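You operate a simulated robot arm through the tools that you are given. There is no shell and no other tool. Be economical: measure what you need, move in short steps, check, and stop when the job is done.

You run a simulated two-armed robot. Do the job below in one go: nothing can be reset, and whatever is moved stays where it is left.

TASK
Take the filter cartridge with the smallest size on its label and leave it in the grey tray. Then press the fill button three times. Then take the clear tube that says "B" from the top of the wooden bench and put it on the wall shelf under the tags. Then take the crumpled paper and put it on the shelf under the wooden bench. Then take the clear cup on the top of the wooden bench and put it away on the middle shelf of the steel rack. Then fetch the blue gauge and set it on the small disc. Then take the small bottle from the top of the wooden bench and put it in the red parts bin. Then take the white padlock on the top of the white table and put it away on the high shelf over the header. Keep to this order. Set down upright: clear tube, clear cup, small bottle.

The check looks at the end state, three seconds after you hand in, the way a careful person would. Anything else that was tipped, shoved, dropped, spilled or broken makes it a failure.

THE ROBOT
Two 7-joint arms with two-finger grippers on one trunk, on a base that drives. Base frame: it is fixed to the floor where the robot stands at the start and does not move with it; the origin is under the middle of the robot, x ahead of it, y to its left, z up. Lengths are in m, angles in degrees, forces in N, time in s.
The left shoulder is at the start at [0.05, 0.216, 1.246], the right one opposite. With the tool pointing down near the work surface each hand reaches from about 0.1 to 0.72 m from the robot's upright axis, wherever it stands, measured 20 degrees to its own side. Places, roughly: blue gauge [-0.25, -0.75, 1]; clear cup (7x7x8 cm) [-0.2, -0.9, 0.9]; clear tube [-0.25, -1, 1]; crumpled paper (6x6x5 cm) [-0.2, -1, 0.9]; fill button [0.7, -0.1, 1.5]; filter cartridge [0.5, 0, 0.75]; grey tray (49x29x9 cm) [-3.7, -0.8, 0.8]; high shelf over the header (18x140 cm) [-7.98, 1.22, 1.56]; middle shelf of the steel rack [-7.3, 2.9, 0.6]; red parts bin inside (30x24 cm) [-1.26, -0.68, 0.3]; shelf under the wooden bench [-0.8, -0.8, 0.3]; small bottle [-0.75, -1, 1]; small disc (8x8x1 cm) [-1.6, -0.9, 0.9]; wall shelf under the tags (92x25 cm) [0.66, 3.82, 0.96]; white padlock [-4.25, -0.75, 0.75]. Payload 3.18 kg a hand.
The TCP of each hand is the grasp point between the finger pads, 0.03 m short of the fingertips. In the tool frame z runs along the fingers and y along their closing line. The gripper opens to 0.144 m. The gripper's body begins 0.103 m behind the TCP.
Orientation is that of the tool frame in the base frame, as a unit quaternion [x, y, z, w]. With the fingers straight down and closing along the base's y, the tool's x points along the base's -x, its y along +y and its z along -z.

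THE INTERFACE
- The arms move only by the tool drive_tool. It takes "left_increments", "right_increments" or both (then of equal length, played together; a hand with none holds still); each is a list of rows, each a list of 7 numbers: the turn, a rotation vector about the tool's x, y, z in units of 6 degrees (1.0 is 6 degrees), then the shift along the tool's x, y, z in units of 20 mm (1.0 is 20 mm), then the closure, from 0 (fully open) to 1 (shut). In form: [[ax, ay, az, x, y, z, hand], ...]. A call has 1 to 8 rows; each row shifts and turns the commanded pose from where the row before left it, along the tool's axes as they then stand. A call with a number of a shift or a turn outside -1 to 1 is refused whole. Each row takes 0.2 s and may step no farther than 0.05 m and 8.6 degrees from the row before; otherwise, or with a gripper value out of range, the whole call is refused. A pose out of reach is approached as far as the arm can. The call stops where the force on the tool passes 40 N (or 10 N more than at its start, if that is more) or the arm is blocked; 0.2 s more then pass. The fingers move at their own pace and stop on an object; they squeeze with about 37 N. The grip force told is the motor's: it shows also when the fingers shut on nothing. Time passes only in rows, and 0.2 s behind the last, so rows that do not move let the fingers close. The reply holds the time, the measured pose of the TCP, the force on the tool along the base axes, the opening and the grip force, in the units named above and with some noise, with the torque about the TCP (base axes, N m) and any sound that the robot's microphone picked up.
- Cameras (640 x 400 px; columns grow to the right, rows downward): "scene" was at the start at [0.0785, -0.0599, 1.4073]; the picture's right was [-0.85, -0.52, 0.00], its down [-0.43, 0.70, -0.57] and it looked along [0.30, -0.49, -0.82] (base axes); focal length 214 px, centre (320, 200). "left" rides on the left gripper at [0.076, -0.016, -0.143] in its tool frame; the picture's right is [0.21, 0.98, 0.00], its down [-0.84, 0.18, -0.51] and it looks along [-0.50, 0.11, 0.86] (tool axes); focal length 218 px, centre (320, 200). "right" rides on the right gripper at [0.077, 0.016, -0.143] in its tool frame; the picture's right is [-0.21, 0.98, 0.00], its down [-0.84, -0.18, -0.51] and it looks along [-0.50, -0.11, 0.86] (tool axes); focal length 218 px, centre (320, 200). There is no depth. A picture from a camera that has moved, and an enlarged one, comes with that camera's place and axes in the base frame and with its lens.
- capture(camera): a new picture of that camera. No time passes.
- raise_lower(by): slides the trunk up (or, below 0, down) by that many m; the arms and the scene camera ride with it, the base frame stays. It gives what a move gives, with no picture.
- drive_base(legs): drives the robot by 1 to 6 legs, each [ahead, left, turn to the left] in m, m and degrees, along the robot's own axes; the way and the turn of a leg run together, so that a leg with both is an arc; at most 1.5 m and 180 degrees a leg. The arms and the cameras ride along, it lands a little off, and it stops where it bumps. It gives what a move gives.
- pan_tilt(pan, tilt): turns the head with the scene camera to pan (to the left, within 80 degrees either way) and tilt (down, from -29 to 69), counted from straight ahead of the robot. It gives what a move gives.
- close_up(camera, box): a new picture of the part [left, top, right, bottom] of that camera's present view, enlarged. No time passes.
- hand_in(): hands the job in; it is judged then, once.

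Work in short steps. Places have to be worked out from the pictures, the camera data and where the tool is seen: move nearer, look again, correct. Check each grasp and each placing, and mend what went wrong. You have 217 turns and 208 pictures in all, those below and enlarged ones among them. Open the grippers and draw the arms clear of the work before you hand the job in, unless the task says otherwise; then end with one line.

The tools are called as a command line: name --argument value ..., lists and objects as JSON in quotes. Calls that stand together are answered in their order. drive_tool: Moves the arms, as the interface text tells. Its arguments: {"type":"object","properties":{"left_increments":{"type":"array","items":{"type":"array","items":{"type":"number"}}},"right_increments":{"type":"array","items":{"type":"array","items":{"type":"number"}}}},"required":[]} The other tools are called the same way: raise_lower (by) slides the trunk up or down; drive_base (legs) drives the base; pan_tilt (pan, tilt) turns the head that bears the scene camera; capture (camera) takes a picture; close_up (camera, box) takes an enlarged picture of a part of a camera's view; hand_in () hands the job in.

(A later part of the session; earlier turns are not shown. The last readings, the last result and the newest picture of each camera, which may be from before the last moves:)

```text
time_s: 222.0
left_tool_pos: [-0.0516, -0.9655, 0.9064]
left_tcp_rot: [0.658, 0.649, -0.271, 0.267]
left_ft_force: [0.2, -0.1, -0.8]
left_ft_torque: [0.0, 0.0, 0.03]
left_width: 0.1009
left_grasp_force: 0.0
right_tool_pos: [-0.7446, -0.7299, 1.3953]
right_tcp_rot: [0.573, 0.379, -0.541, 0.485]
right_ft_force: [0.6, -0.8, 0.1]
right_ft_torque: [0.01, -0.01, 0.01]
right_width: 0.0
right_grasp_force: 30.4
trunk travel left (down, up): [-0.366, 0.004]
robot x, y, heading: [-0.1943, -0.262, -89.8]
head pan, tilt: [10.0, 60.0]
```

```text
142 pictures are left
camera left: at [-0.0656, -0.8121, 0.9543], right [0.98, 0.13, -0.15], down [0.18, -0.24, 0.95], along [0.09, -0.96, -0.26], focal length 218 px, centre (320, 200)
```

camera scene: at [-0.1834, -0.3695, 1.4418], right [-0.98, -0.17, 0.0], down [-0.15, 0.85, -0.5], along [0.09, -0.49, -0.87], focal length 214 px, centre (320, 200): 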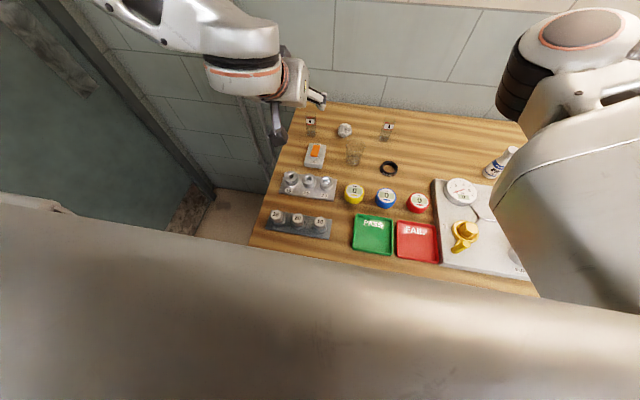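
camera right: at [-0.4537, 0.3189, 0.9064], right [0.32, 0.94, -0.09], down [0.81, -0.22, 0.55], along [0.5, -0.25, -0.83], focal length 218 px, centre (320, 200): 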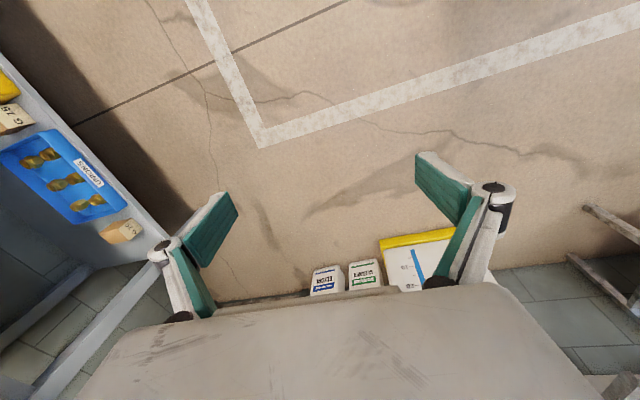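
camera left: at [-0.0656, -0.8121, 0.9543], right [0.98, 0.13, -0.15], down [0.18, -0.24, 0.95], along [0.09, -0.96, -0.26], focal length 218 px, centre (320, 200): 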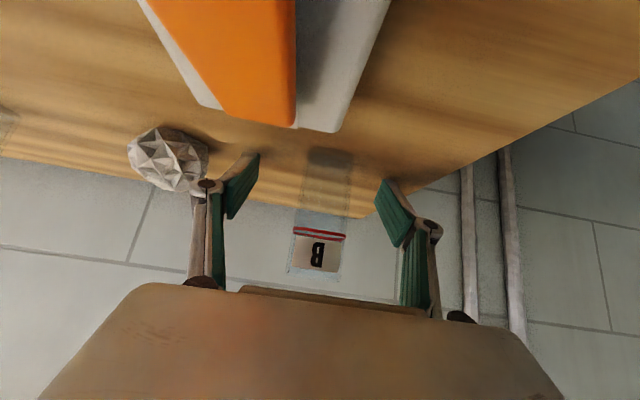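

Nearly there. I go 1 cm deeper horizontally and close, then check the width.

drive_tool --left_increments '[[0, 0, 0, -0.4, 0.1, 0.45, 0.3], [0, 0, 0, 0, 0, 0, 0.6], [0, 0, 0, 0, 0, 0, 0.9], [0, 0, 0, 0, 0, 0, 0.9], [0, 0, 0, 0, 0, 0, 0.9]]'

capture --camera "left"

close_up --camera "scene" --box '[230, 60, 430, 210]'

```text
time_s: 223.2
left_tool_pos: [-0.0496, -0.9792, 0.9086]
left_tcp_rot: [0.657, 0.649, -0.274, 0.269]
left_ft_force: [5.3, -3.7, 24.0]
left_ft_torque: [-0.04, -0.15, 0.03]
left_width: 0.0317
left_grasp_force: 36.6
right_tool_pos: [-0.7446, -0.7278, 1.3965]
right_tcp_rot: [0.573, 0.378, -0.541, 0.486]
right_ft_force: [0.2, -1.0, 0.1]
right_ft_torque: [-0.01, -0.01, 0.01]
right_width: 0.0
right_grasp_force: 31.1
trunk travel left (down, up): [-0.366, 0.004]
robot x, y, heading: [-0.1918, -0.2634, -89.9]
head pan, tilt: [10.0, 60.0]
```

```text
141 pictures are left
camera left: at [-0.0637, -0.8254, 0.9561], right [0.98, 0.13, -0.15], down [0.18, -0.24, 0.96], along [0.09, -0.96, -0.26], focal length 218 px, centre (320, 200)
```

left: 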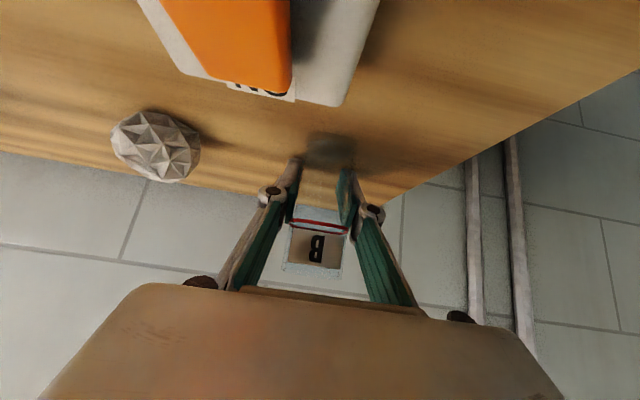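

```text
2.67 times, centred on (330, 135) of scene
camera zoom: at [-0.1839, -0.3676, 1.442], right [-0.98, -0.17, 0.0], down [-0.15, 0.85, -0.5], along [0.09, -0.49, -0.87], focal length 572 px, centre (293, 373)
```

zoom: 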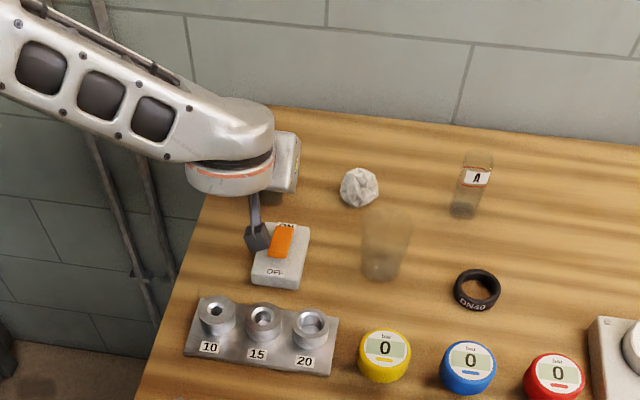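

Gripped (3.2 cm wide); the upward force is the tube standing on the bench. I lift straight up.

drive_tool --left_increments '[[0, 0, 0, -0.3, 0, -0.3, 1], [0, 0, 0, -0.7, 0, -0.7, 1], [0, 0, 0, -0.7, 0, -0.7, 1], [0, 0, 0, -0.7, 0, -0.7, 1], [0, 0, 0, -0.7, 0, -0.7, 1], [0, 0, 0, -0.7, 0, -0.7, 1], [0, 0, 0, -0.7, 0, -0.7, 1], [0, 0, 0, -0.7, 0, -0.7, 1]]'

capture --camera "left"

capture --camera "scene"

```text
time_s: 225.0
left_tool_pos: [-0.05, -0.9801, 1.0541]
left_tcp_rot: [0.658, 0.649, -0.272, 0.267]
left_ft_force: [0.6, -0.4, -0.8]
left_ft_torque: [-0.02, 0.02, 0.02]
left_width: 0.0319
left_grasp_force: 37.1
right_tool_pos: [-0.745, -0.7298, 1.3954]
right_tcp_rot: [0.573, 0.379, -0.541, 0.485]
right_ft_force: [0.4, 1.1, -0.4]
right_ft_torque: [0.0, 0.03, 0.04]
right_width: 0.0
right_grasp_force: 30.9
trunk travel left (down, up): [-0.366, 0.004]
robot x, y, heading: [-0.1963, -0.2636, -90.2]
head pan, tilt: [10.0, 60.0]
```

```text
139 pictures are left
camera left: at [-0.0639, -0.8263, 1.1016], right [0.98, 0.13, -0.15], down [0.18, -0.24, 0.95], along [0.09, -0.96, -0.26], focal length 218 px, centre (320, 200)
```

left: 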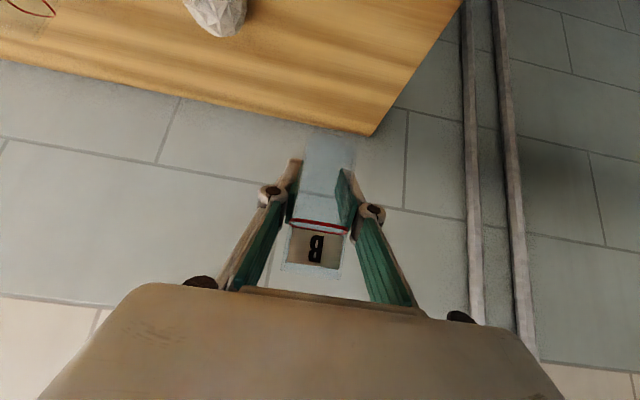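

```text
138 pictures are left
camera scene: at [-0.1842, -0.3693, 1.4418], right [-0.98, -0.17, 0.0], down [-0.15, 0.85, -0.5], along [0.09, -0.49, -0.87], focal length 214 px, centre (320, 200)
```

scene: 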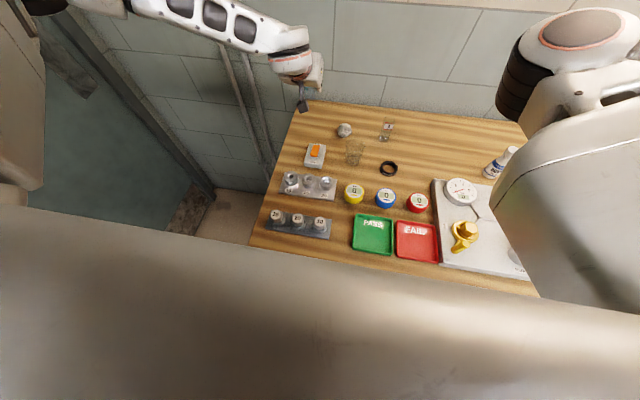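

Tube B is held upright. I draw it back over the bench and then back the base away.

drive_tool --left_increments '[[0, 0, 0, -0.5, 0, -0.5, 1], [0, 0, 0, -0.5, 0, -0.5, 1], [0, 0, 0, 0.7, 0, -0.7, 1], [0, 0, 0, 0.7, 0, -0.7, 1], [0, 0, 0, 0.7, 0, -0.7, 1], [0, 0, 0, 0.7, 0, -0.7, 1], [0, 0, 0, 0.7, 0, -0.7, 1], [0, 0, 0, 0.7, 0, -0.7, 1]]'

drive_base --legs '[[-0.4, 0, 0], [-0.4, -0.3, 0], [0, 0, 90]]'

pan_tilt --pan 70 --tilt 20

capture --camera "scene"

capture --camera "left"

```text
time_s: 226.8
left_tool_pos: [-0.0464, -0.8593, 1.0804]
left_tcp_rot: [0.658, 0.649, -0.272, 0.268]
left_ft_force: [-0.1, -0.2, 0.3]
left_ft_torque: [-0.03, -0.02, 0.02]
left_width: 0.0318
left_grasp_force: 36.6
right_tool_pos: [-0.7451, -0.7286, 1.396]
right_tcp_rot: [0.573, 0.38, -0.542, 0.484]
right_ft_force: [-0.5, 0.2, -0.1]
right_ft_torque: [0.0, 0.0, -0.01]
right_width: 0.0
right_grasp_force: 30.3
trunk travel left (down, up): [-0.366, 0.004]
robot x, y, heading: [-0.1956, -0.2638, -89.9]
head pan, tilt: [10.0, 60.0]
```

```text
time_s: 235.8
left_tool_pos: [0.1185, 0.6504, 1.0802]
left_tcp_rot: [0.026, 0.924, -0.011, 0.38]
left_ft_force: [0.7, 0.7, -1.1]
left_ft_torque: [0.01, -0.02, 0.03]
left_width: 0.0315
left_grasp_force: 37.4
right_tool_pos: [-0.0438, -0.042, 1.3947]
right_tcp_rot: [0.152, 0.67, -0.055, 0.725]
right_ft_force: [-0.1, 0.4, -0.5]
right_ft_torque: [-0.01, 0.02, -0.01]
right_width: 0.0
right_grasp_force: 31.0
trunk travel left (down, up): [-0.366, 0.004]
robot x, y, heading: [-0.4822, 0.5309, -2.6]
head pan, tilt: [10.0, 60.0]
```

```text
time_s: 237.1
left_tool_pos: [0.1188, 0.6501, 1.0791]
left_tcp_rot: [0.026, 0.924, -0.011, 0.38]
left_ft_force: [-0.4, 0.3, -0.6]
left_ft_torque: [0.03, -0.03, 0.0]
left_width: 0.0313
left_grasp_force: 36.7
right_tool_pos: [-0.0436, -0.0414, 1.3963]
right_tcp_rot: [0.152, 0.67, -0.056, 0.724]
right_ft_force: [-0.4, 0.3, 0.7]
right_ft_torque: [0.0, 0.03, 0.01]
right_width: 0.0
right_grasp_force: 31.2
trunk travel left (down, up): [-0.366, 0.004]
robot x, y, heading: [-0.4839, 0.5293, -2.3]
head pan, tilt: [70.0, 20.0]
```

```text
137 pictures are left
camera scene: at [-0.4065, 0.6132, 1.4999], right [0.92, -0.38, 0.0], down [-0.13, -0.32, -0.94], along [0.36, 0.87, -0.34], focal length 214 px, centre (320, 200)
```

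scene: 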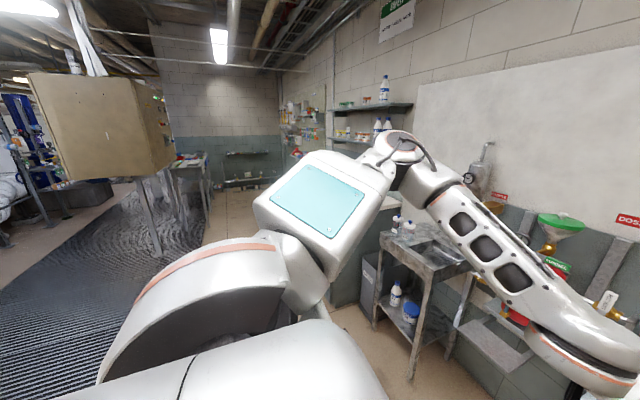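

```text
136 pictures are left
camera left: at [-0.037, 0.6414, 1.1278], right [-0.09, 0.98, -0.15], down [0.25, 0.17, 0.95], along [0.96, 0.05, -0.26], focal length 218 px, centre (320, 200)
```

left: 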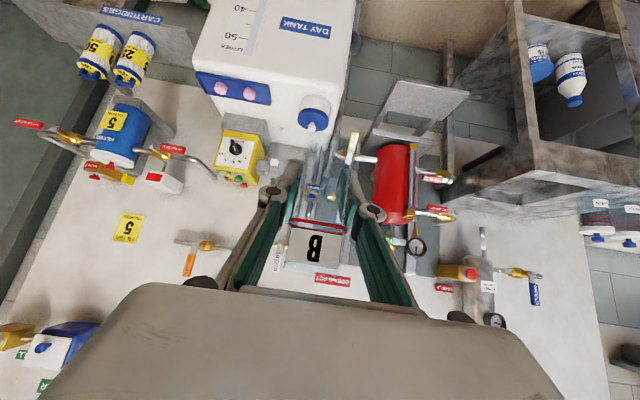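

The route along x≈-0.5 is open. I strafe left in short legs to the wall shelf.

drive_base --legs '[[0, 0.8, 2.3], [0, 0.8, 0], [0, 0.7, 0], [0, 0.6, 0]]'

pan_tilt --pan 15 --tilt 25

capture --camera "scene"

capture --camera "left"

```text
time_s: 262.8
left_tool_pos: [0.1702, 3.5438, 1.0804]
left_tcp_rot: [0.009, 0.924, -0.004, 0.382]
left_ft_force: [-0.5, -0.2, -0.2]
left_ft_torque: [-0.04, -0.05, 0.02]
left_width: 0.0317
left_grasp_force: 37.0
right_tool_pos: [0.0326, 2.8464, 1.3961]
right_tcp_rot: [0.14, 0.672, -0.042, 0.726]
right_ft_force: [-0.3, -0.3, 0.1]
right_ft_torque: [0.0, -0.02, 0.0]
right_width: 0.0
right_grasp_force: 30.6
trunk travel left (down, up): [-0.366, 0.004]
robot x, y, heading: [-0.4253, 3.398, -0.7]
head pan, tilt: [70.0, 20.0]
```

```text
time_s: 264.1
left_tool_pos: [0.1706, 3.542, 1.0795]
left_tcp_rot: [0.009, 0.924, -0.005, 0.381]
left_ft_force: [0.6, -0.4, 0.4]
left_ft_torque: [-0.03, -0.01, -0.04]
left_width: 0.0312
left_grasp_force: 36.6
right_tool_pos: [0.034, 2.8465, 1.3963]
right_tcp_rot: [0.14, 0.673, -0.043, 0.725]
right_ft_force: [0.4, -0.1, 1.2]
right_ft_torque: [-0.01, -0.01, -0.02]
right_width: 0.0
right_grasp_force: 30.5
trunk travel left (down, up): [-0.366, 0.004]
robot x, y, heading: [-0.4274, 3.3992, -0.6]
head pan, tilt: [15.0, 25.0]
```

```text
135 pictures are left
camera scene: at [-0.2955, 3.4234, 1.4918], right [0.25, -0.97, 0.0], down [-0.41, -0.11, -0.91], along [0.88, 0.23, -0.42], focal length 214 px, centre (320, 200)
```

scene: 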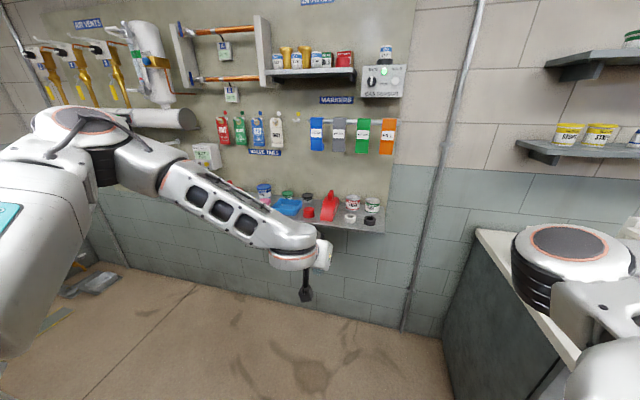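

```text
134 pictures are left
camera left: at [0.0161, 3.5286, 1.1278], right [-0.13, 0.98, -0.15], down [0.24, 0.18, 0.95], along [0.96, 0.08, -0.26], focal length 218 px, centre (320, 200)
```

left: 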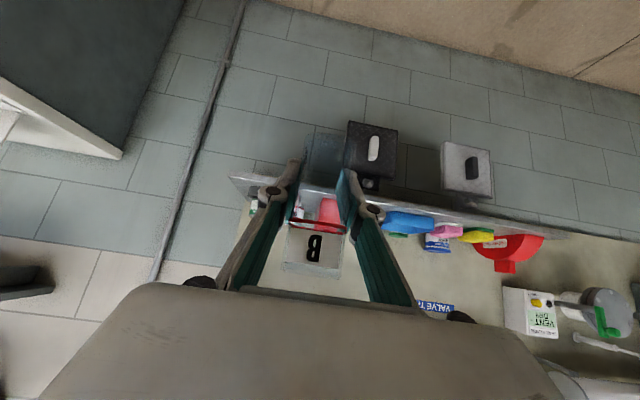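

The shelf under the valve tags is visible; I zoom to find a free spot.

close_up --camera "scene" --box '[190, 90, 430, 250]'

close_up --camera "left" --box '[220, 100, 600, 300]'

```text
2.50 times, centred on (310, 170) of scene
camera zoom: at [-0.2955, 3.4234, 1.4918], right [0.25, -0.97, 0.0], down [-0.41, -0.11, -0.91], along [0.88, 0.23, -0.42], focal length 536 px, centre (345, 275)
```

zoom: 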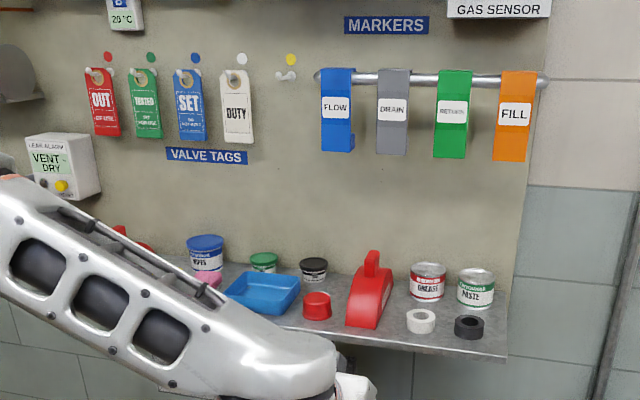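

```text
1.68 times, centred on (410, 200) of left
camera zoom: at [0.0161, 3.5286, 1.1278], right [-0.13, 0.98, -0.15], down [0.24, 0.18, 0.95], along [0.96, 0.08, -0.26], focal length 368 px, centre (168, 200)
```

zoom: 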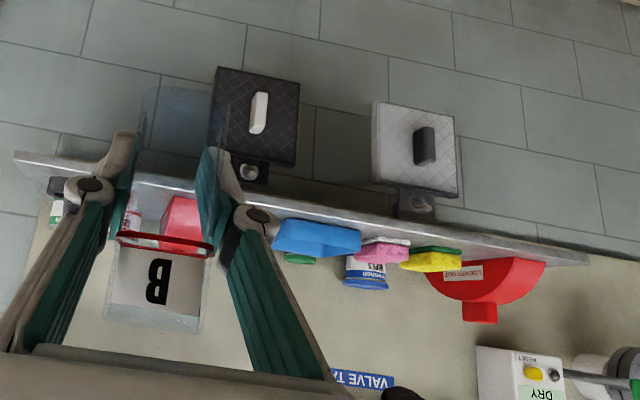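

I raise the hand so that its camera looks down over the shelf and its arm clears the view.

drive_tool --left_increments '[[0, 0, 0, -1, 0, -1, 1], [0, 0, 0, -1, 0, -1, 1], [0, 0, 0, -1, 0, -1, 1], [0, 0, 0, -1, 0, -1, 1], [0, 0, 0, -1, 0, -1, 1], [0, 0, 0, -1, 0, -1, 1], [0, 0, 0, -1, 0, -1, 1], [0, 0, 0, -1, 0, -1, 1]]'

capture --camera "left"

close_up --camera "scene" --box '[110, 90, 430, 290]'

```text
time_s: 265.9
left_tool_pos: [0.1699, 3.5438, 1.3091]
left_tcp_rot: [0.011, 0.925, -0.005, 0.38]
left_ft_force: [-0.4, -0.5, -0.3]
left_ft_torque: [0.0, 0.01, 0.0]
left_width: 0.0316
left_grasp_force: 37.3
right_tool_pos: [0.035, 2.8469, 1.396]
right_tcp_rot: [0.14, 0.672, -0.043, 0.726]
right_ft_force: [-0.3, 0.2, 0.5]
right_ft_torque: [0.0, 0.01, 0.01]
right_width: 0.0
right_grasp_force: 30.8
trunk travel left (down, up): [-0.366, 0.004]
robot x, y, heading: [-0.4294, 3.3995, -0.6]
head pan, tilt: [15.0, 25.0]
```

```text
131 pictures are left
camera left: at [0.0158, 3.5291, 1.3561], right [-0.13, 0.98, -0.15], down [0.24, 0.17, 0.95], along [0.96, 0.08, -0.26], focal length 218 px, centre (320, 200)
```

left: 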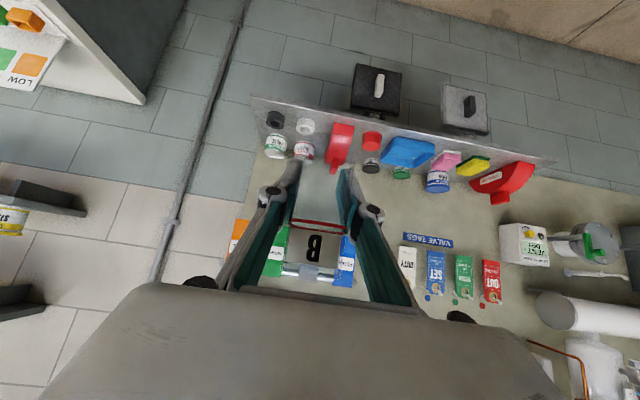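

```text
2.00 times, centred on (270, 190) of scene
camera zoom: at [-0.2959, 3.4231, 1.4919], right [0.25, -0.97, 0.0], down [-0.41, -0.11, -0.91], along [0.88, 0.23, -0.42], focal length 429 px, centre (420, 220)
```

zoom: 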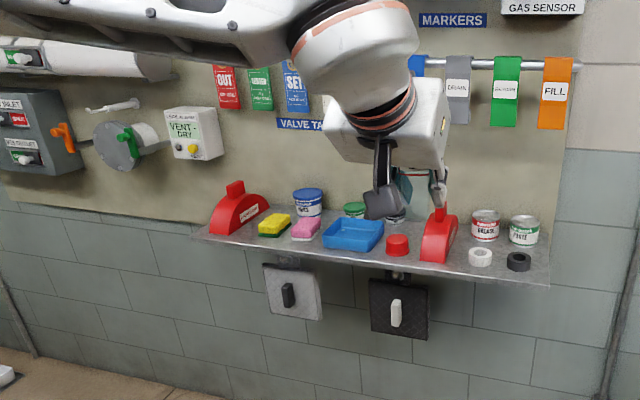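

The shelf is crowded; I move nearer to measure the gaps.

drive_base --legs '[[0.15, 0.2, 0.6]]'

close_up --camera "left" --box '[120, 60, 560, 260]'

pan_tilt --pan 0 --tilt 32

close_up --camera "scene" --box '[180, 120, 500, 320]'

```text
time_s: 268.3
left_tool_pos: [0.3233, 3.7477, 1.3077]
left_tcp_rot: [0.006, 0.925, -0.003, 0.381]
left_ft_force: [0.2, -0.3, -0.7]
left_ft_torque: [0.02, 0.0, -0.01]
left_width: 0.0315
left_grasp_force: 36.9
right_tool_pos: [0.1923, 3.0494, 1.3943]
right_tcp_rot: [0.137, 0.673, -0.039, 0.726]
right_ft_force: [0.4, -0.4, 0.1]
right_ft_torque: [0.03, 0.01, 0.0]
right_width: 0.0002
right_grasp_force: 31.1
trunk travel left (down, up): [-0.366, 0.004]
robot x, y, heading: [-0.2777, 3.5996, -0.0]
head pan, tilt: [15.0, 25.0]
```

```text
1.45 times, centred on (340, 160) of left
camera zoom: at [0.1681, 3.7328, 1.3556], right [-0.13, 0.98, -0.15], down [0.24, 0.18, 0.95], along [0.96, 0.09, -0.26], focal length 318 px, centre (291, 258)
```

zoom: 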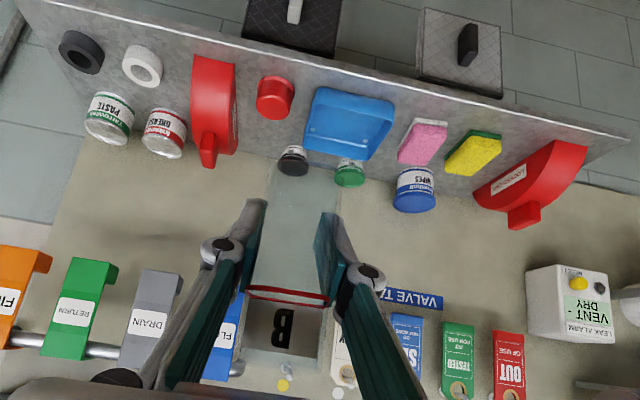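

```text
time_s: 269.0
left_tool_pos: [0.3228, 3.7488, 1.3074]
left_tcp_rot: [0.006, 0.925, -0.003, 0.381]
left_ft_force: [0.1, -0.3, -1.4]
left_ft_torque: [0.0, 0.0, -0.02]
left_width: 0.0314
left_grasp_force: 37.0
right_tool_pos: [0.1902, 3.0498, 1.3959]
right_tcp_rot: [0.137, 0.673, -0.039, 0.726]
right_ft_force: [0.7, 0.6, 0.2]
right_ft_torque: [0.02, 0.02, 0.03]
right_width: 0.0
right_grasp_force: 30.9
trunk travel left (down, up): [-0.366, 0.004]
robot x, y, heading: [-0.2741, 3.5958, 0.2]
head pan, tilt: [0.0, 32.0]
```

```text
2.00 times, centred on (340, 220) of scene
camera zoom: at [-0.1426, 3.6003, 1.4808], right [0.0, -1.0, 0.0], down [-0.53, 0.0, -0.85], along [0.85, 0.0, -0.53], focal length 429 px, centre (280, 160)
```

zoom: 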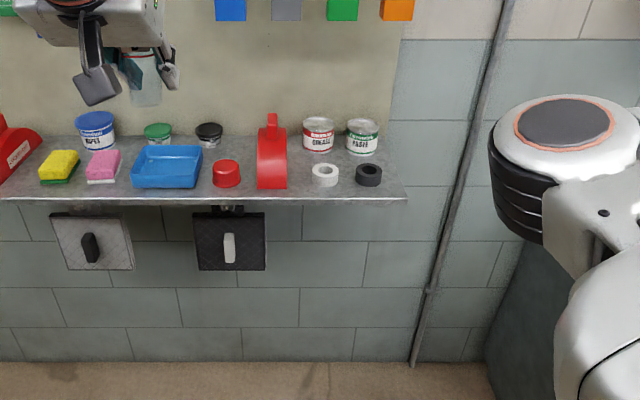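

There's a usable gap near (0.69, 3.705) between the red cup, black jar and red holder. I yaw the tool 25° so the gripper clears the holder's tab, drive forward 0.2 m, and look again.

drive_tool --left_increments '[[0.59, 0, 0.59, 0, 0, 0, 1], [0.59, 0, 0.59, 0, 0, 0, 1], [0.59, 0, 0.59, 0, 0, 0, 1], [0.59, 0, 0.59, 0, 0, 0, 1], [0.59, 0, 0.59, 0, 0, 0, 1]]'

drive_base --legs '[[0.2, 0, 0]]'

capture --camera "left"

capture --camera "scene"

```text
time_s: 270.2
left_tool_pos: [0.3218, 3.7482, 1.3076]
left_tcp_rot: [0.207, 0.901, -0.087, 0.371]
left_ft_force: [0.3, -0.2, -0.8]
left_ft_torque: [-0.03, 0.0, -0.02]
left_width: 0.0314
left_grasp_force: 37.0
right_tool_pos: [0.1911, 3.0504, 1.3959]
right_tcp_rot: [0.137, 0.673, -0.04, 0.726]
right_ft_force: [0.2, -0.4, -0.6]
right_ft_torque: [-0.02, -0.01, 0.02]
right_width: 0.0001
right_grasp_force: 30.6
trunk travel left (down, up): [-0.366, 0.004]
robot x, y, heading: [-0.2705, 3.6002, -0.2]
head pan, tilt: [0.0, 32.0]
```

```text
time_s: 271.8
left_tool_pos: [0.5266, 3.7481, 1.3086]
left_tcp_rot: [0.207, 0.901, -0.086, 0.371]
left_ft_force: [0.1, -0.7, -0.9]
left_ft_torque: [0.0, -0.01, -0.02]
left_width: 0.0315
left_grasp_force: 36.8
right_tool_pos: [0.3936, 3.0494, 1.3972]
right_tcp_rot: [0.138, 0.673, -0.039, 0.726]
right_ft_force: [-0.1, -0.3, -0.1]
right_ft_torque: [0.03, -0.02, -0.01]
right_width: 0.0
right_grasp_force: 30.6
trunk travel left (down, up): [-0.366, 0.004]
robot x, y, heading: [-0.0707, 3.6031, 0.1]
head pan, tilt: [0.0, 32.0]
```

```text
127 pictures are left
camera left: at [0.3788, 3.799, 1.3558], right [0.29, 0.94, -0.15], down [0.29, 0.06, 0.95], along [0.91, -0.32, -0.26], focal length 218 px, centre (320, 200)
```

left: 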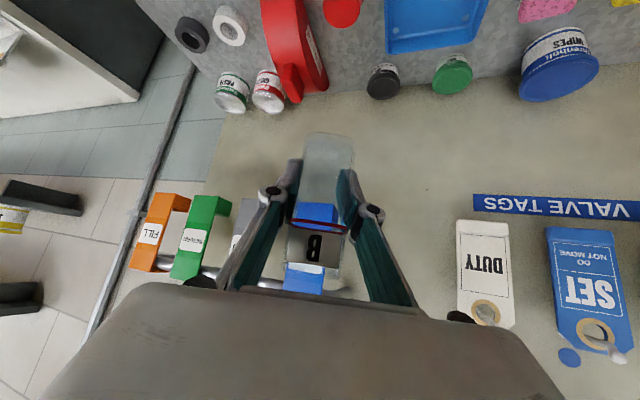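

```text
126 pictures are left
camera scene: at [0.0603, 3.6002, 1.4807], right [0.0, -1.0, 0.0], down [-0.53, 0.0, -0.85], along [0.85, 0.0, -0.53], focal length 214 px, centre (320, 200)
```

scene: 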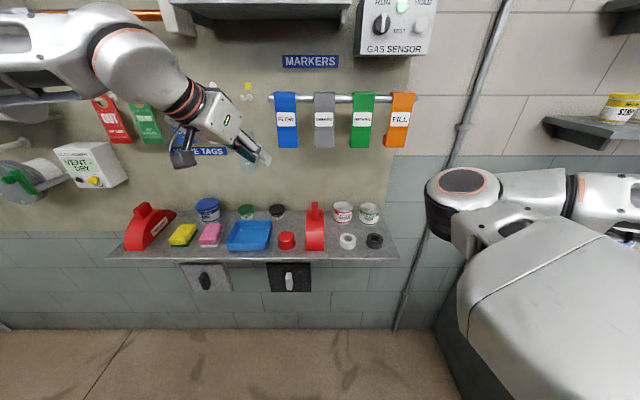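

Coordinates confirmed. I move horizontally over the spot, then descend to about 15 cm higher than the final pose.

drive_tool --left_increments '[[0, 0, 0, -0.98, 0.256, 0.975, 1], [0, 0, 0, -0.98, 0.256, 0.975, 1], [0, 0, 0, -0.98, 0.256, 0.975, 1], [0, 0, 0, -0.98, 0.256, 0.975, 1], [0, 0, 0, -0.98, 0.256, 0.975, 1], [0, 0, 0, -0.98, 0.256, 0.975, 1]]'

drive_tool --left_increments '[[0, 0, 0, 0.88, 0, 0.886, 1], [0, 0, 0, 0.88, 0, 0.886, 1], [0, 0, 0, 0.88, 0, 0.886, 1], [0, 0, 0, 0.88, 0, 0.886, 1], [0, 0, 0, 0.88, 0, 0.886, 1], [0, 0, 0, 0.88, 0, 0.886, 1]]'

capture --camera "left"

close_up --camera "scene" --box '[200, 120, 360, 280]'

```text
time_s: 273.2
left_tool_pos: [0.6903, 3.7037, 1.3088]
left_tcp_rot: [0.206, 0.901, -0.086, 0.372]
left_ft_force: [-1.6, -0.4, -0.4]
left_ft_torque: [-0.01, -0.05, 0.01]
left_width: 0.0315
left_grasp_force: 37.1
right_tool_pos: [0.3945, 3.048, 1.3945]
right_tcp_rot: [0.137, 0.674, -0.04, 0.725]
right_ft_force: [-1.0, 0.1, 0.2]
right_ft_torque: [0.0, -0.02, 0.0]
right_width: 0.0002
right_grasp_force: 31.1
trunk travel left (down, up): [-0.366, 0.004]
robot x, y, heading: [-0.0725, 3.5988, -0.0]
head pan, tilt: [0.0, 32.0]
```

```text
time_s: 274.6
left_tool_pos: [0.6874, 3.7033, 1.1577]
left_tcp_rot: [0.207, 0.901, -0.087, 0.371]
left_ft_force: [0.6, 0.9, -0.7]
left_ft_torque: [0.01, -0.02, -0.02]
left_width: 0.0314
left_grasp_force: 37.2
right_tool_pos: [0.3928, 3.0496, 1.3963]
right_tcp_rot: [0.138, 0.673, -0.04, 0.726]
right_ft_force: [-0.4, 0.1, -0.4]
right_ft_torque: [0.01, -0.04, 0.01]
right_width: 0.0001
right_grasp_force: 30.3
trunk travel left (down, up): [-0.366, 0.004]
robot x, y, heading: [-0.0732, 3.5986, 0.1]
head pan, tilt: [0.0, 32.0]
```

```text
125 pictures are left
camera left: at [0.5411, 3.7549, 1.2063], right [0.29, 0.94, -0.15], down [0.29, 0.06, 0.95], along [0.91, -0.32, -0.26], focal length 218 px, centre (320, 200)
```

left: 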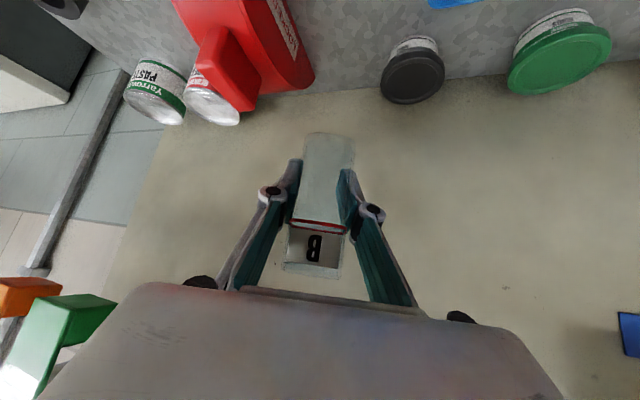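

```text
2.50 times, centred on (280, 200) of scene
camera zoom: at [0.0601, 3.6003, 1.4807], right [0.0, -1.0, 0.0], down [-0.53, 0.0, -0.85], along [0.85, 0.0, -0.53], focal length 536 px, centre (420, 200)
```

zoom: 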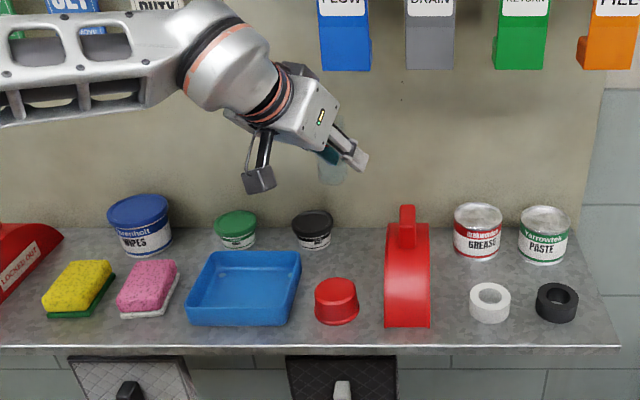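

Clear spot below. I descend to just above the shelf.

drive_tool --left_increments '[[0, 0, 0, 0.79, 0, 0.8, 1], [0, 0, 0, 0.79, 0, 0.8, 1], [0, 0, 0, 0.79, 0, 0.8, 1], [0, 0, 0, 0.79, 0, 0.8, 1], [0, 0, 0, 0.79, 0, 0.8, 1], [0, 0, 0, 0.6, 0, 0.6, 1]]'

close_up --camera "scene" --box '[240, 160, 340, 260]'

capture --camera "left"

```text
time_s: 276.0
left_tool_pos: [0.6867, 3.7027, 1.0281]
left_tcp_rot: [0.205, 0.902, -0.085, 0.371]
left_ft_force: [-1.2, -0.3, -1.1]
left_ft_torque: [0.0, -0.03, 0.03]
left_width: 0.0313
left_grasp_force: 37.0
right_tool_pos: [0.3933, 3.0494, 1.3954]
right_tcp_rot: [0.138, 0.673, -0.04, 0.726]
right_ft_force: [0.2, 0.5, 0.0]
right_ft_torque: [-0.02, 0.03, -0.01]
right_width: 0.0
right_grasp_force: 31.2
trunk travel left (down, up): [-0.366, 0.004]
robot x, y, heading: [-0.0715, 3.598, -0.2]
head pan, tilt: [0.0, 32.0]
```

```text
4.00 times, centred on (290, 210) of scene
camera zoom: at [0.0598, 3.6003, 1.4807], right [0.0, -1.0, 0.0], down [-0.53, 0.0, -0.85], along [0.85, 0.0, -0.53], focal length 858 px, centre (440, 160)
```

zoom: 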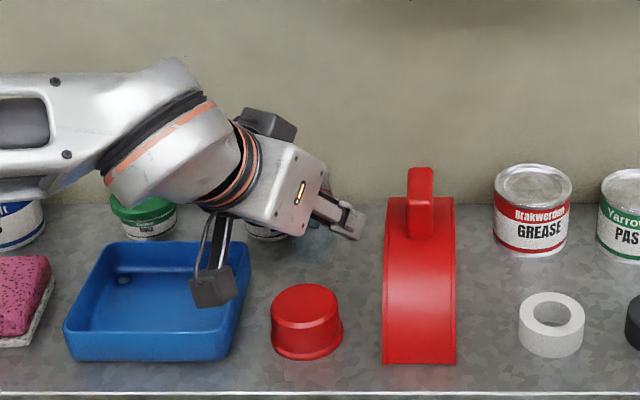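

```text
122 pictures are left
camera left: at [0.5411, 3.7538, 1.0762], right [0.29, 0.94, -0.15], down [0.3, 0.06, 0.95], along [0.91, -0.32, -0.26], focal length 218 px, centre (320, 200)
```

left: 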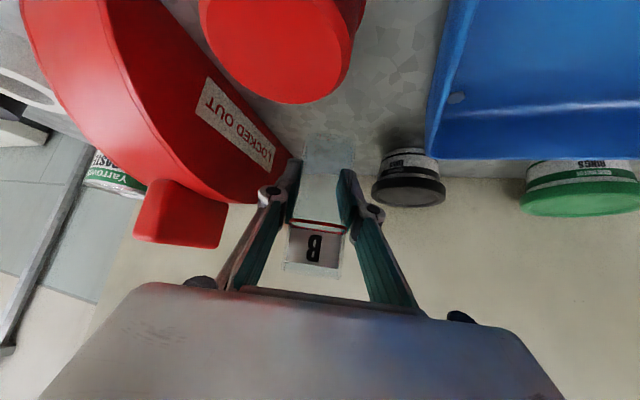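

Just 2 cm above the shelf with clearances all round. I lower in 4 mm steps.

drive_tool --left_increments '[[0, 0, 0, 0.14, 0, 0.14, 1], [0, 0, 0, 0.14, 0, 0.14, 1], [0, 0, 0, 0.14, 0, 0.14, 1]]'

drive_tool --left_increments '[[0, 0, 0, 0.14, 0, 0.14, 1], [0, 0, 0, 0.07, 0, 0.07, 1]]'

```text
time_s: 276.8
left_tool_pos: [0.6872, 3.7027, 1.017]
left_tcp_rot: [0.207, 0.901, -0.086, 0.372]
left_ft_force: [0.1, 0.2, -1.0]
left_ft_torque: [-0.01, -0.03, 0.0]
left_width: 0.0314
left_grasp_force: 37.0
right_tool_pos: [0.3932, 3.0488, 1.3953]
right_tcp_rot: [0.138, 0.673, -0.04, 0.726]
right_ft_force: [0.0, -0.3, 0.0]
right_ft_torque: [-0.01, 0.0, -0.03]
right_width: 0.0002
right_grasp_force: 31.5
trunk travel left (down, up): [-0.366, 0.004]
robot x, y, heading: [-0.0721, 3.5979, 0.3]
head pan, tilt: [0.0, 32.0]
```

```text
time_s: 277.4
left_tool_pos: [0.6862, 3.7012, 1.0118]
left_tcp_rot: [0.207, 0.9, -0.087, 0.373]
left_ft_force: [0.2, -0.1, 0.0]
left_ft_torque: [0.02, 0.0, 0.02]
left_width: 0.0319
left_grasp_force: 36.4
right_tool_pos: [0.3923, 3.0501, 1.3971]
right_tcp_rot: [0.138, 0.673, -0.041, 0.725]
right_ft_force: [0.2, -0.3, -0.1]
right_ft_torque: [0.0, 0.06, 0.0]
right_width: 0.0
right_grasp_force: 30.3
trunk travel left (down, up): [-0.366, 0.004]
robot x, y, heading: [-0.0704, 3.5949, -0.1]
head pan, tilt: [0.0, 32.0]
```

Not touching yet; a few millimetres more.

drive_tool --left_increments '[[0, 0, 0, 0.08, 0, 0.08, 1], [0, 0, 0, 0.07, 0, 0.07, 1]]'

close_up --camera "scene" --box '[240, 160, 340, 260]'

```text
time_s: 278.0
left_tool_pos: [0.6867, 3.7015, 1.0072]
left_tcp_rot: [0.207, 0.901, -0.086, 0.371]
left_ft_force: [-0.2, -0.2, -0.5]
left_ft_torque: [0.01, -0.02, 0.02]
left_width: 0.0316
left_grasp_force: 36.9
right_tool_pos: [0.3921, 3.0496, 1.3966]
right_tcp_rot: [0.138, 0.673, -0.04, 0.726]
right_ft_force: [-0.4, 0.8, -0.4]
right_ft_torque: [0.02, 0.0, 0.01]
right_width: 0.0
right_grasp_force: 30.8
trunk travel left (down, up): [-0.366, 0.004]
robot x, y, heading: [-0.0701, 3.5999, 0.0]
head pan, tilt: [0.0, 32.0]
```

```text
4.00 times, centred on (290, 210) of scene
camera zoom: at [0.0595, 3.6003, 1.4807], right [0.0, -1.0, 0.0], down [-0.53, 0.0, -0.85], along [0.85, 0.0, -0.53], focal length 858 px, centre (440, 160)
```

zoom: 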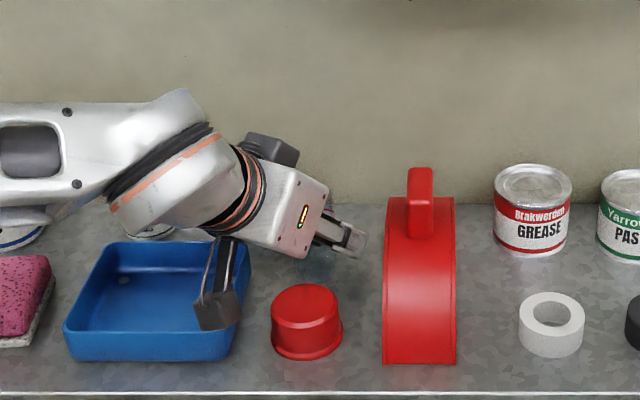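

Camera housing is still about 4 cm above the tray rim. I continue down in small steps until contact.

drive_tool --left_increments '[[0, 0, 0, 0.1, 0, 0.1, 1], [0, 0, 0, 0.08, 0, 0.08, 1]]'

drive_tool --left_increments '[[0, 0, 0, 0.1, 0, 0.1, 1], [0, 0, 0, 0.08, 0, 0.08, 1]]'

```text
time_s: 278.6
left_tool_pos: [0.6877, 3.7007, 1.0023]
left_tcp_rot: [0.207, 0.901, -0.086, 0.372]
left_ft_force: [0.1, 0.4, 0.0]
left_ft_torque: [-0.02, -0.01, -0.01]
left_width: 0.0312
left_grasp_force: 37.4
right_tool_pos: [0.3929, 3.0493, 1.3959]
right_tcp_rot: [0.138, 0.673, -0.04, 0.726]
right_ft_force: [0.4, -0.7, 0.0]
right_ft_torque: [0.02, 0.0, -0.05]
right_width: 0.0
right_grasp_force: 30.3
trunk travel left (down, up): [-0.366, 0.004]
robot x, y, heading: [-0.0743, 3.5993, 0.4]
head pan, tilt: [0.0, 32.0]
```

```text
time_s: 279.2
left_tool_pos: [0.6871, 3.7025, 0.9992]
left_tcp_rot: [0.207, 0.9, -0.086, 0.373]
left_ft_force: [0.1, 1.6, 6.8]
left_ft_torque: [0.14, 0.07, -0.01]
left_width: 0.0315
left_grasp_force: 36.4
right_tool_pos: [0.3922, 3.0497, 1.3962]
right_tcp_rot: [0.138, 0.673, -0.04, 0.726]
right_ft_force: [0.9, -0.2, 0.1]
right_ft_torque: [0.03, 0.01, 0.0]
right_width: 0.0002
right_grasp_force: 30.7
trunk travel left (down, up): [-0.366, 0.004]
robot x, y, heading: [-0.0721, 3.596, 0.1]
head pan, tilt: [0.0, 32.0]
```

Contact. I open slightly and withdraw back along the tool axis.

drive_tool --left_increments '[[0, 0, 0, 0, 0, 0, 0.72], [0, 0, 0, 0, 0, 0, 0.64], [0, 0, 0, 0, 0, 0, 0.64], [0, 0, 0, 0, 0, 0, 0.64]]'

capture --camera "left"

```text
time_s: 280.2
left_tool_pos: [0.687, 3.702, 0.998]
left_tcp_rot: [0.208, 0.9, -0.087, 0.373]
left_ft_force: [3.4, -1.2, 10.9]
left_ft_torque: [-0.16, -0.2, -0.07]
left_width: 0.0529
left_grasp_force: 0.1
right_tool_pos: [0.392, 3.0499, 1.3961]
right_tcp_rot: [0.137, 0.673, -0.041, 0.725]
right_ft_force: [-0.2, -0.1, -0.7]
right_ft_torque: [0.01, 0.01, -0.01]
right_width: 0.0
right_grasp_force: 30.5
trunk travel left (down, up): [-0.366, 0.004]
robot x, y, heading: [-0.0692, 3.5993, 0.1]
head pan, tilt: [0.0, 32.0]
```

```text
120 pictures are left
camera left: at [0.5407, 3.7532, 1.0461], right [0.29, 0.94, -0.15], down [0.29, 0.06, 0.95], along [0.91, -0.33, -0.26], focal length 218 px, centre (320, 200)
```

left: 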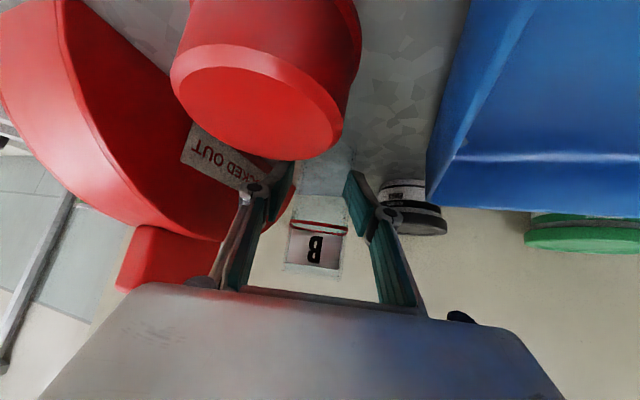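

The tube stands free; my fingertips touch the shelf. I lift a few mm and withdraw along the axis.

drive_tool --left_increments '[[0, 0, 0, -0.15, 0, -0.15, 0.64], [0, 0, 0, 0, 0, -0.7, 0.64], [0, 0, 0, 0, 0, -0.8, 0.64], [0, 0, 0, 0, 0, -1, 0.64], [0, 0, 0, 0, 0, -1, 0.64], [0, 0, 0, 0, 0, -1, 0.64], [0, 0, 0, 0, 0, -1, 0.64], [0, 0, 0, 0, 0, -1, 0.64]]'

capture --camera "left"

close_up --camera "scene" --box '[200, 140, 360, 280]'

```text
time_s: 282.0
left_tool_pos: [0.6055, 3.7418, 1.092]
left_tcp_rot: [0.207, 0.901, -0.087, 0.372]
left_ft_force: [-0.6, 0.2, -0.1]
left_ft_torque: [-0.03, -0.01, 0.01]
left_width: 0.052
left_grasp_force: 0.0
right_tool_pos: [0.3929, 3.0497, 1.3965]
right_tcp_rot: [0.138, 0.673, -0.04, 0.726]
right_ft_force: [-0.4, -0.3, 0.2]
right_ft_torque: [-0.03, 0.02, 0.0]
right_width: 0.0002
right_grasp_force: 30.5
trunk travel left (down, up): [-0.366, 0.004]
robot x, y, heading: [-0.0732, 3.6022, 0.1]
head pan, tilt: [0.0, 32.0]
```

```text
119 pictures are left
camera left: at [0.4585, 3.7938, 1.1398], right [0.29, 0.94, -0.15], down [0.29, 0.06, 0.95], along [0.91, -0.32, -0.26], focal length 218 px, centre (320, 200)
```

left: 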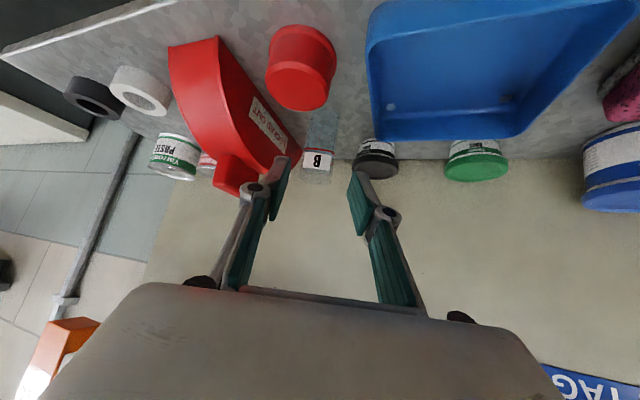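

```text
2.86 times, centred on (280, 210) of scene
camera zoom: at [0.0589, 3.6006, 1.4808], right [0.0, -1.0, 0.0], down [-0.53, 0.0, -0.85], along [0.85, 0.0, -0.53], focal length 613 px, centre (434, 171)
```

zoom: 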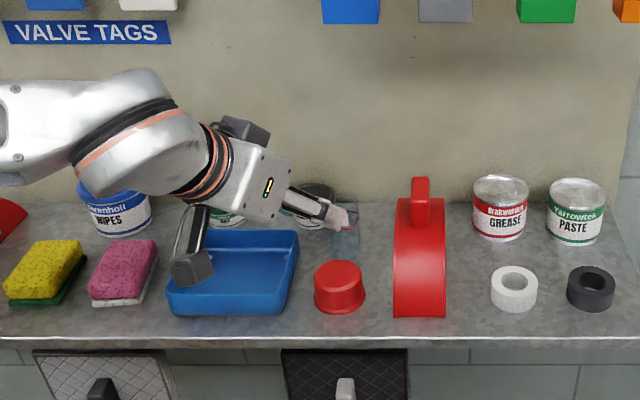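

Tube B stands upright and nothing else moved. I raise and retract the arm, undo the yaw, and drive back to the wooden bench.

drive_tool --left_increments '[[0, 0, 0, 0, 0, -1, 0.5], [0, 0, 0, 0, 0, -1, 0.5], [0, 0, 0, 0, 0, -1, 0.5], [-0.59, 0, -0.59, 0, 0, -1, 0.5], [-0.59, 0, -0.59, 0, 0, 0, 0.5], [-0.59, 0, -0.59, 0, 0, 0, 0.5], [-0.59, 0, -0.59, 0, 0, 0, 0.5], [-0.59, 0, -0.59, 0, 0, 0, 0.5]]'

drive_base --legs '[[-0.45, 0, 0], [0, -1.1, 0], [0, -1.1, 0], [0, -0.95, 0], [0, 0, -90]]'

pan_tilt --pan 5 --tilt 45

capture --camera "scene"

```text
time_s: 283.8
left_tool_pos: [0.5533, 3.7673, 1.1493]
left_tcp_rot: [0.005, 0.925, -0.002, 0.381]
left_ft_force: [-0.9, -0.1, -0.8]
left_ft_torque: [-0.02, 0.03, -0.01]
left_width: 0.072
left_grasp_force: 0.0
right_tool_pos: [0.3934, 3.048, 1.3948]
right_tcp_rot: [0.138, 0.673, -0.041, 0.725]
right_ft_force: [0.1, -0.2, 1.1]
right_ft_torque: [-0.04, -0.02, 0.01]
right_width: 0.0004
right_grasp_force: 30.7
trunk travel left (down, up): [-0.366, 0.004]
robot x, y, heading: [-0.0733, 3.6, -0.4]
head pan, tilt: [0.0, 32.0]
```

```text
time_s: 317.8
left_tool_pos: [-0.4873, -0.1839, 1.15]
left_tcp_rot: [0.675, 0.632, -0.278, 0.261]
left_ft_force: [0.1, -0.7, -0.4]
left_ft_torque: [0.0, 0.0, 0.01]
left_width: 0.072
left_grasp_force: 0.1
right_tool_pos: [-1.1958, 0.0113, 1.3953]
right_tcp_rot: [0.583, 0.364, -0.554, 0.471]
right_ft_force: [0.2, 0.5, 0.0]
right_ft_torque: [-0.01, 0.02, 0.03]
right_width: 0.0
right_grasp_force: 30.5
trunk travel left (down, up): [-0.366, 0.004]
robot x, y, heading: [-0.6202, 0.4494, -92.8]
head pan, tilt: [0.0, 32.0]
```

```text
time_s: 318.5
left_tool_pos: [-0.4878, -0.1843, 1.1495]
left_tcp_rot: [0.675, 0.632, -0.279, 0.26]
left_ft_force: [-0.4, -0.7, 0.0]
left_ft_torque: [0.0, 0.03, 0.0]
left_width: 0.0724
left_grasp_force: 0.0
right_tool_pos: [-1.1964, 0.0131, 1.3961]
right_tcp_rot: [0.583, 0.363, -0.554, 0.47]
right_ft_force: [0.2, 0.2, -0.5]
right_ft_torque: [0.01, 0.0, -0.01]
right_width: 0.0
right_grasp_force: 30.7
trunk travel left (down, up): [-0.366, 0.004]
robot x, y, heading: [-0.6223, 0.4487, -93.0]
head pan, tilt: [5.0, 45.0]
```

```text
117 pictures are left
camera scene: at [-0.6221, 0.3273, 1.4613], right [-1.0, -0.04, 0.0], down [-0.02, 0.71, -0.71], along [0.02, -0.71, -0.71], focal length 214 px, centre (320, 200)
```

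scene: 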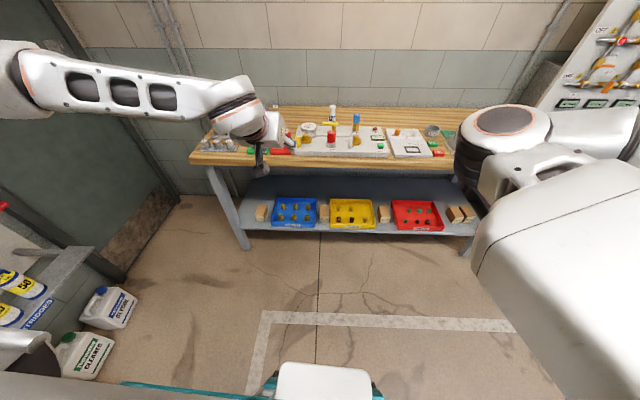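

I drive up to the bench in front of the paper.

drive_base --legs '[[0.3, 0.3, 3], [0.38, 0, 0]]'

pan_tilt --pan 5 --tilt 60

capture --camera "scene"

capture --camera "left"

```text
time_s: 323.8
left_tool_pos: [-0.1573, -0.8733, 1.1491]
left_tcp_rot: [0.658, 0.65, -0.271, 0.268]
left_ft_force: [1.2, -0.8, 0.3]
left_ft_torque: [0.01, -0.01, 0.01]
left_width: 0.072
left_grasp_force: 0.1
right_tool_pos: [-0.8759, -0.7141, 1.3961]
right_tcp_rot: [0.573, 0.379, -0.541, 0.485]
right_ft_force: [0.4, 0.1, -0.4]
right_ft_torque: [-0.02, 0.03, -0.01]
right_width: 0.0003
right_grasp_force: 31.1
trunk travel left (down, up): [-0.366, 0.004]
robot x, y, heading: [-0.3276, -0.247, -89.5]
head pan, tilt: [5.0, 45.0]
```

```text
time_s: 324.6
left_tool_pos: [-0.1573, -0.8724, 1.1501]
left_tcp_rot: [0.658, 0.65, -0.271, 0.268]
left_ft_force: [0.4, -0.1, -0.3]
left_ft_torque: [-0.02, 0.01, 0.0]
left_width: 0.0721
left_grasp_force: 0.0
right_tool_pos: [-0.8761, -0.7127, 1.3958]
right_tcp_rot: [0.573, 0.378, -0.541, 0.485]
right_ft_force: [-0.7, -0.3, -0.9]
right_ft_torque: [-0.02, 0.01, -0.01]
right_width: 0.0001
right_grasp_force: 30.9
trunk travel left (down, up): [-0.366, 0.004]
robot x, y, heading: [-0.3274, -0.2455, -90.0]
head pan, tilt: [5.0, 60.0]
```

```text
116 pictures are left
camera scene: at [-0.3204, -0.3536, 1.4419], right [-1.0, -0.09, 0.0], down [-0.08, 0.86, -0.5], along [0.04, -0.5, -0.87], focal length 214 px, centre (320, 200)
```

scene: 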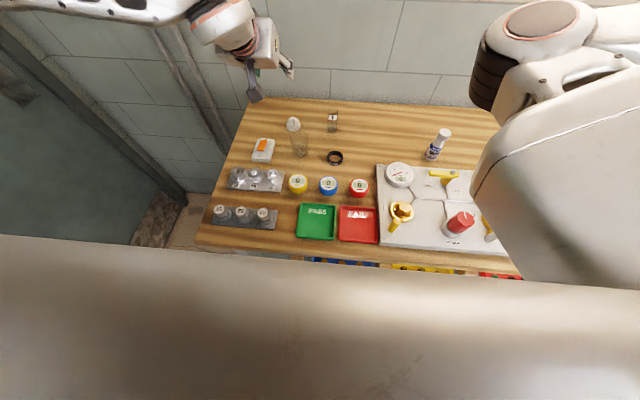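

```text
115 pictures are left
camera left: at [-0.1711, -0.7187, 1.1976], right [0.98, 0.14, -0.15], down [0.18, -0.24, 0.95], along [0.09, -0.96, -0.26], focal length 218 px, centre (320, 200)
```

left: 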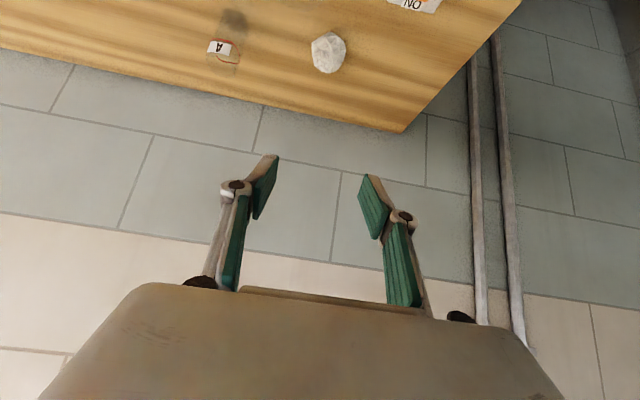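

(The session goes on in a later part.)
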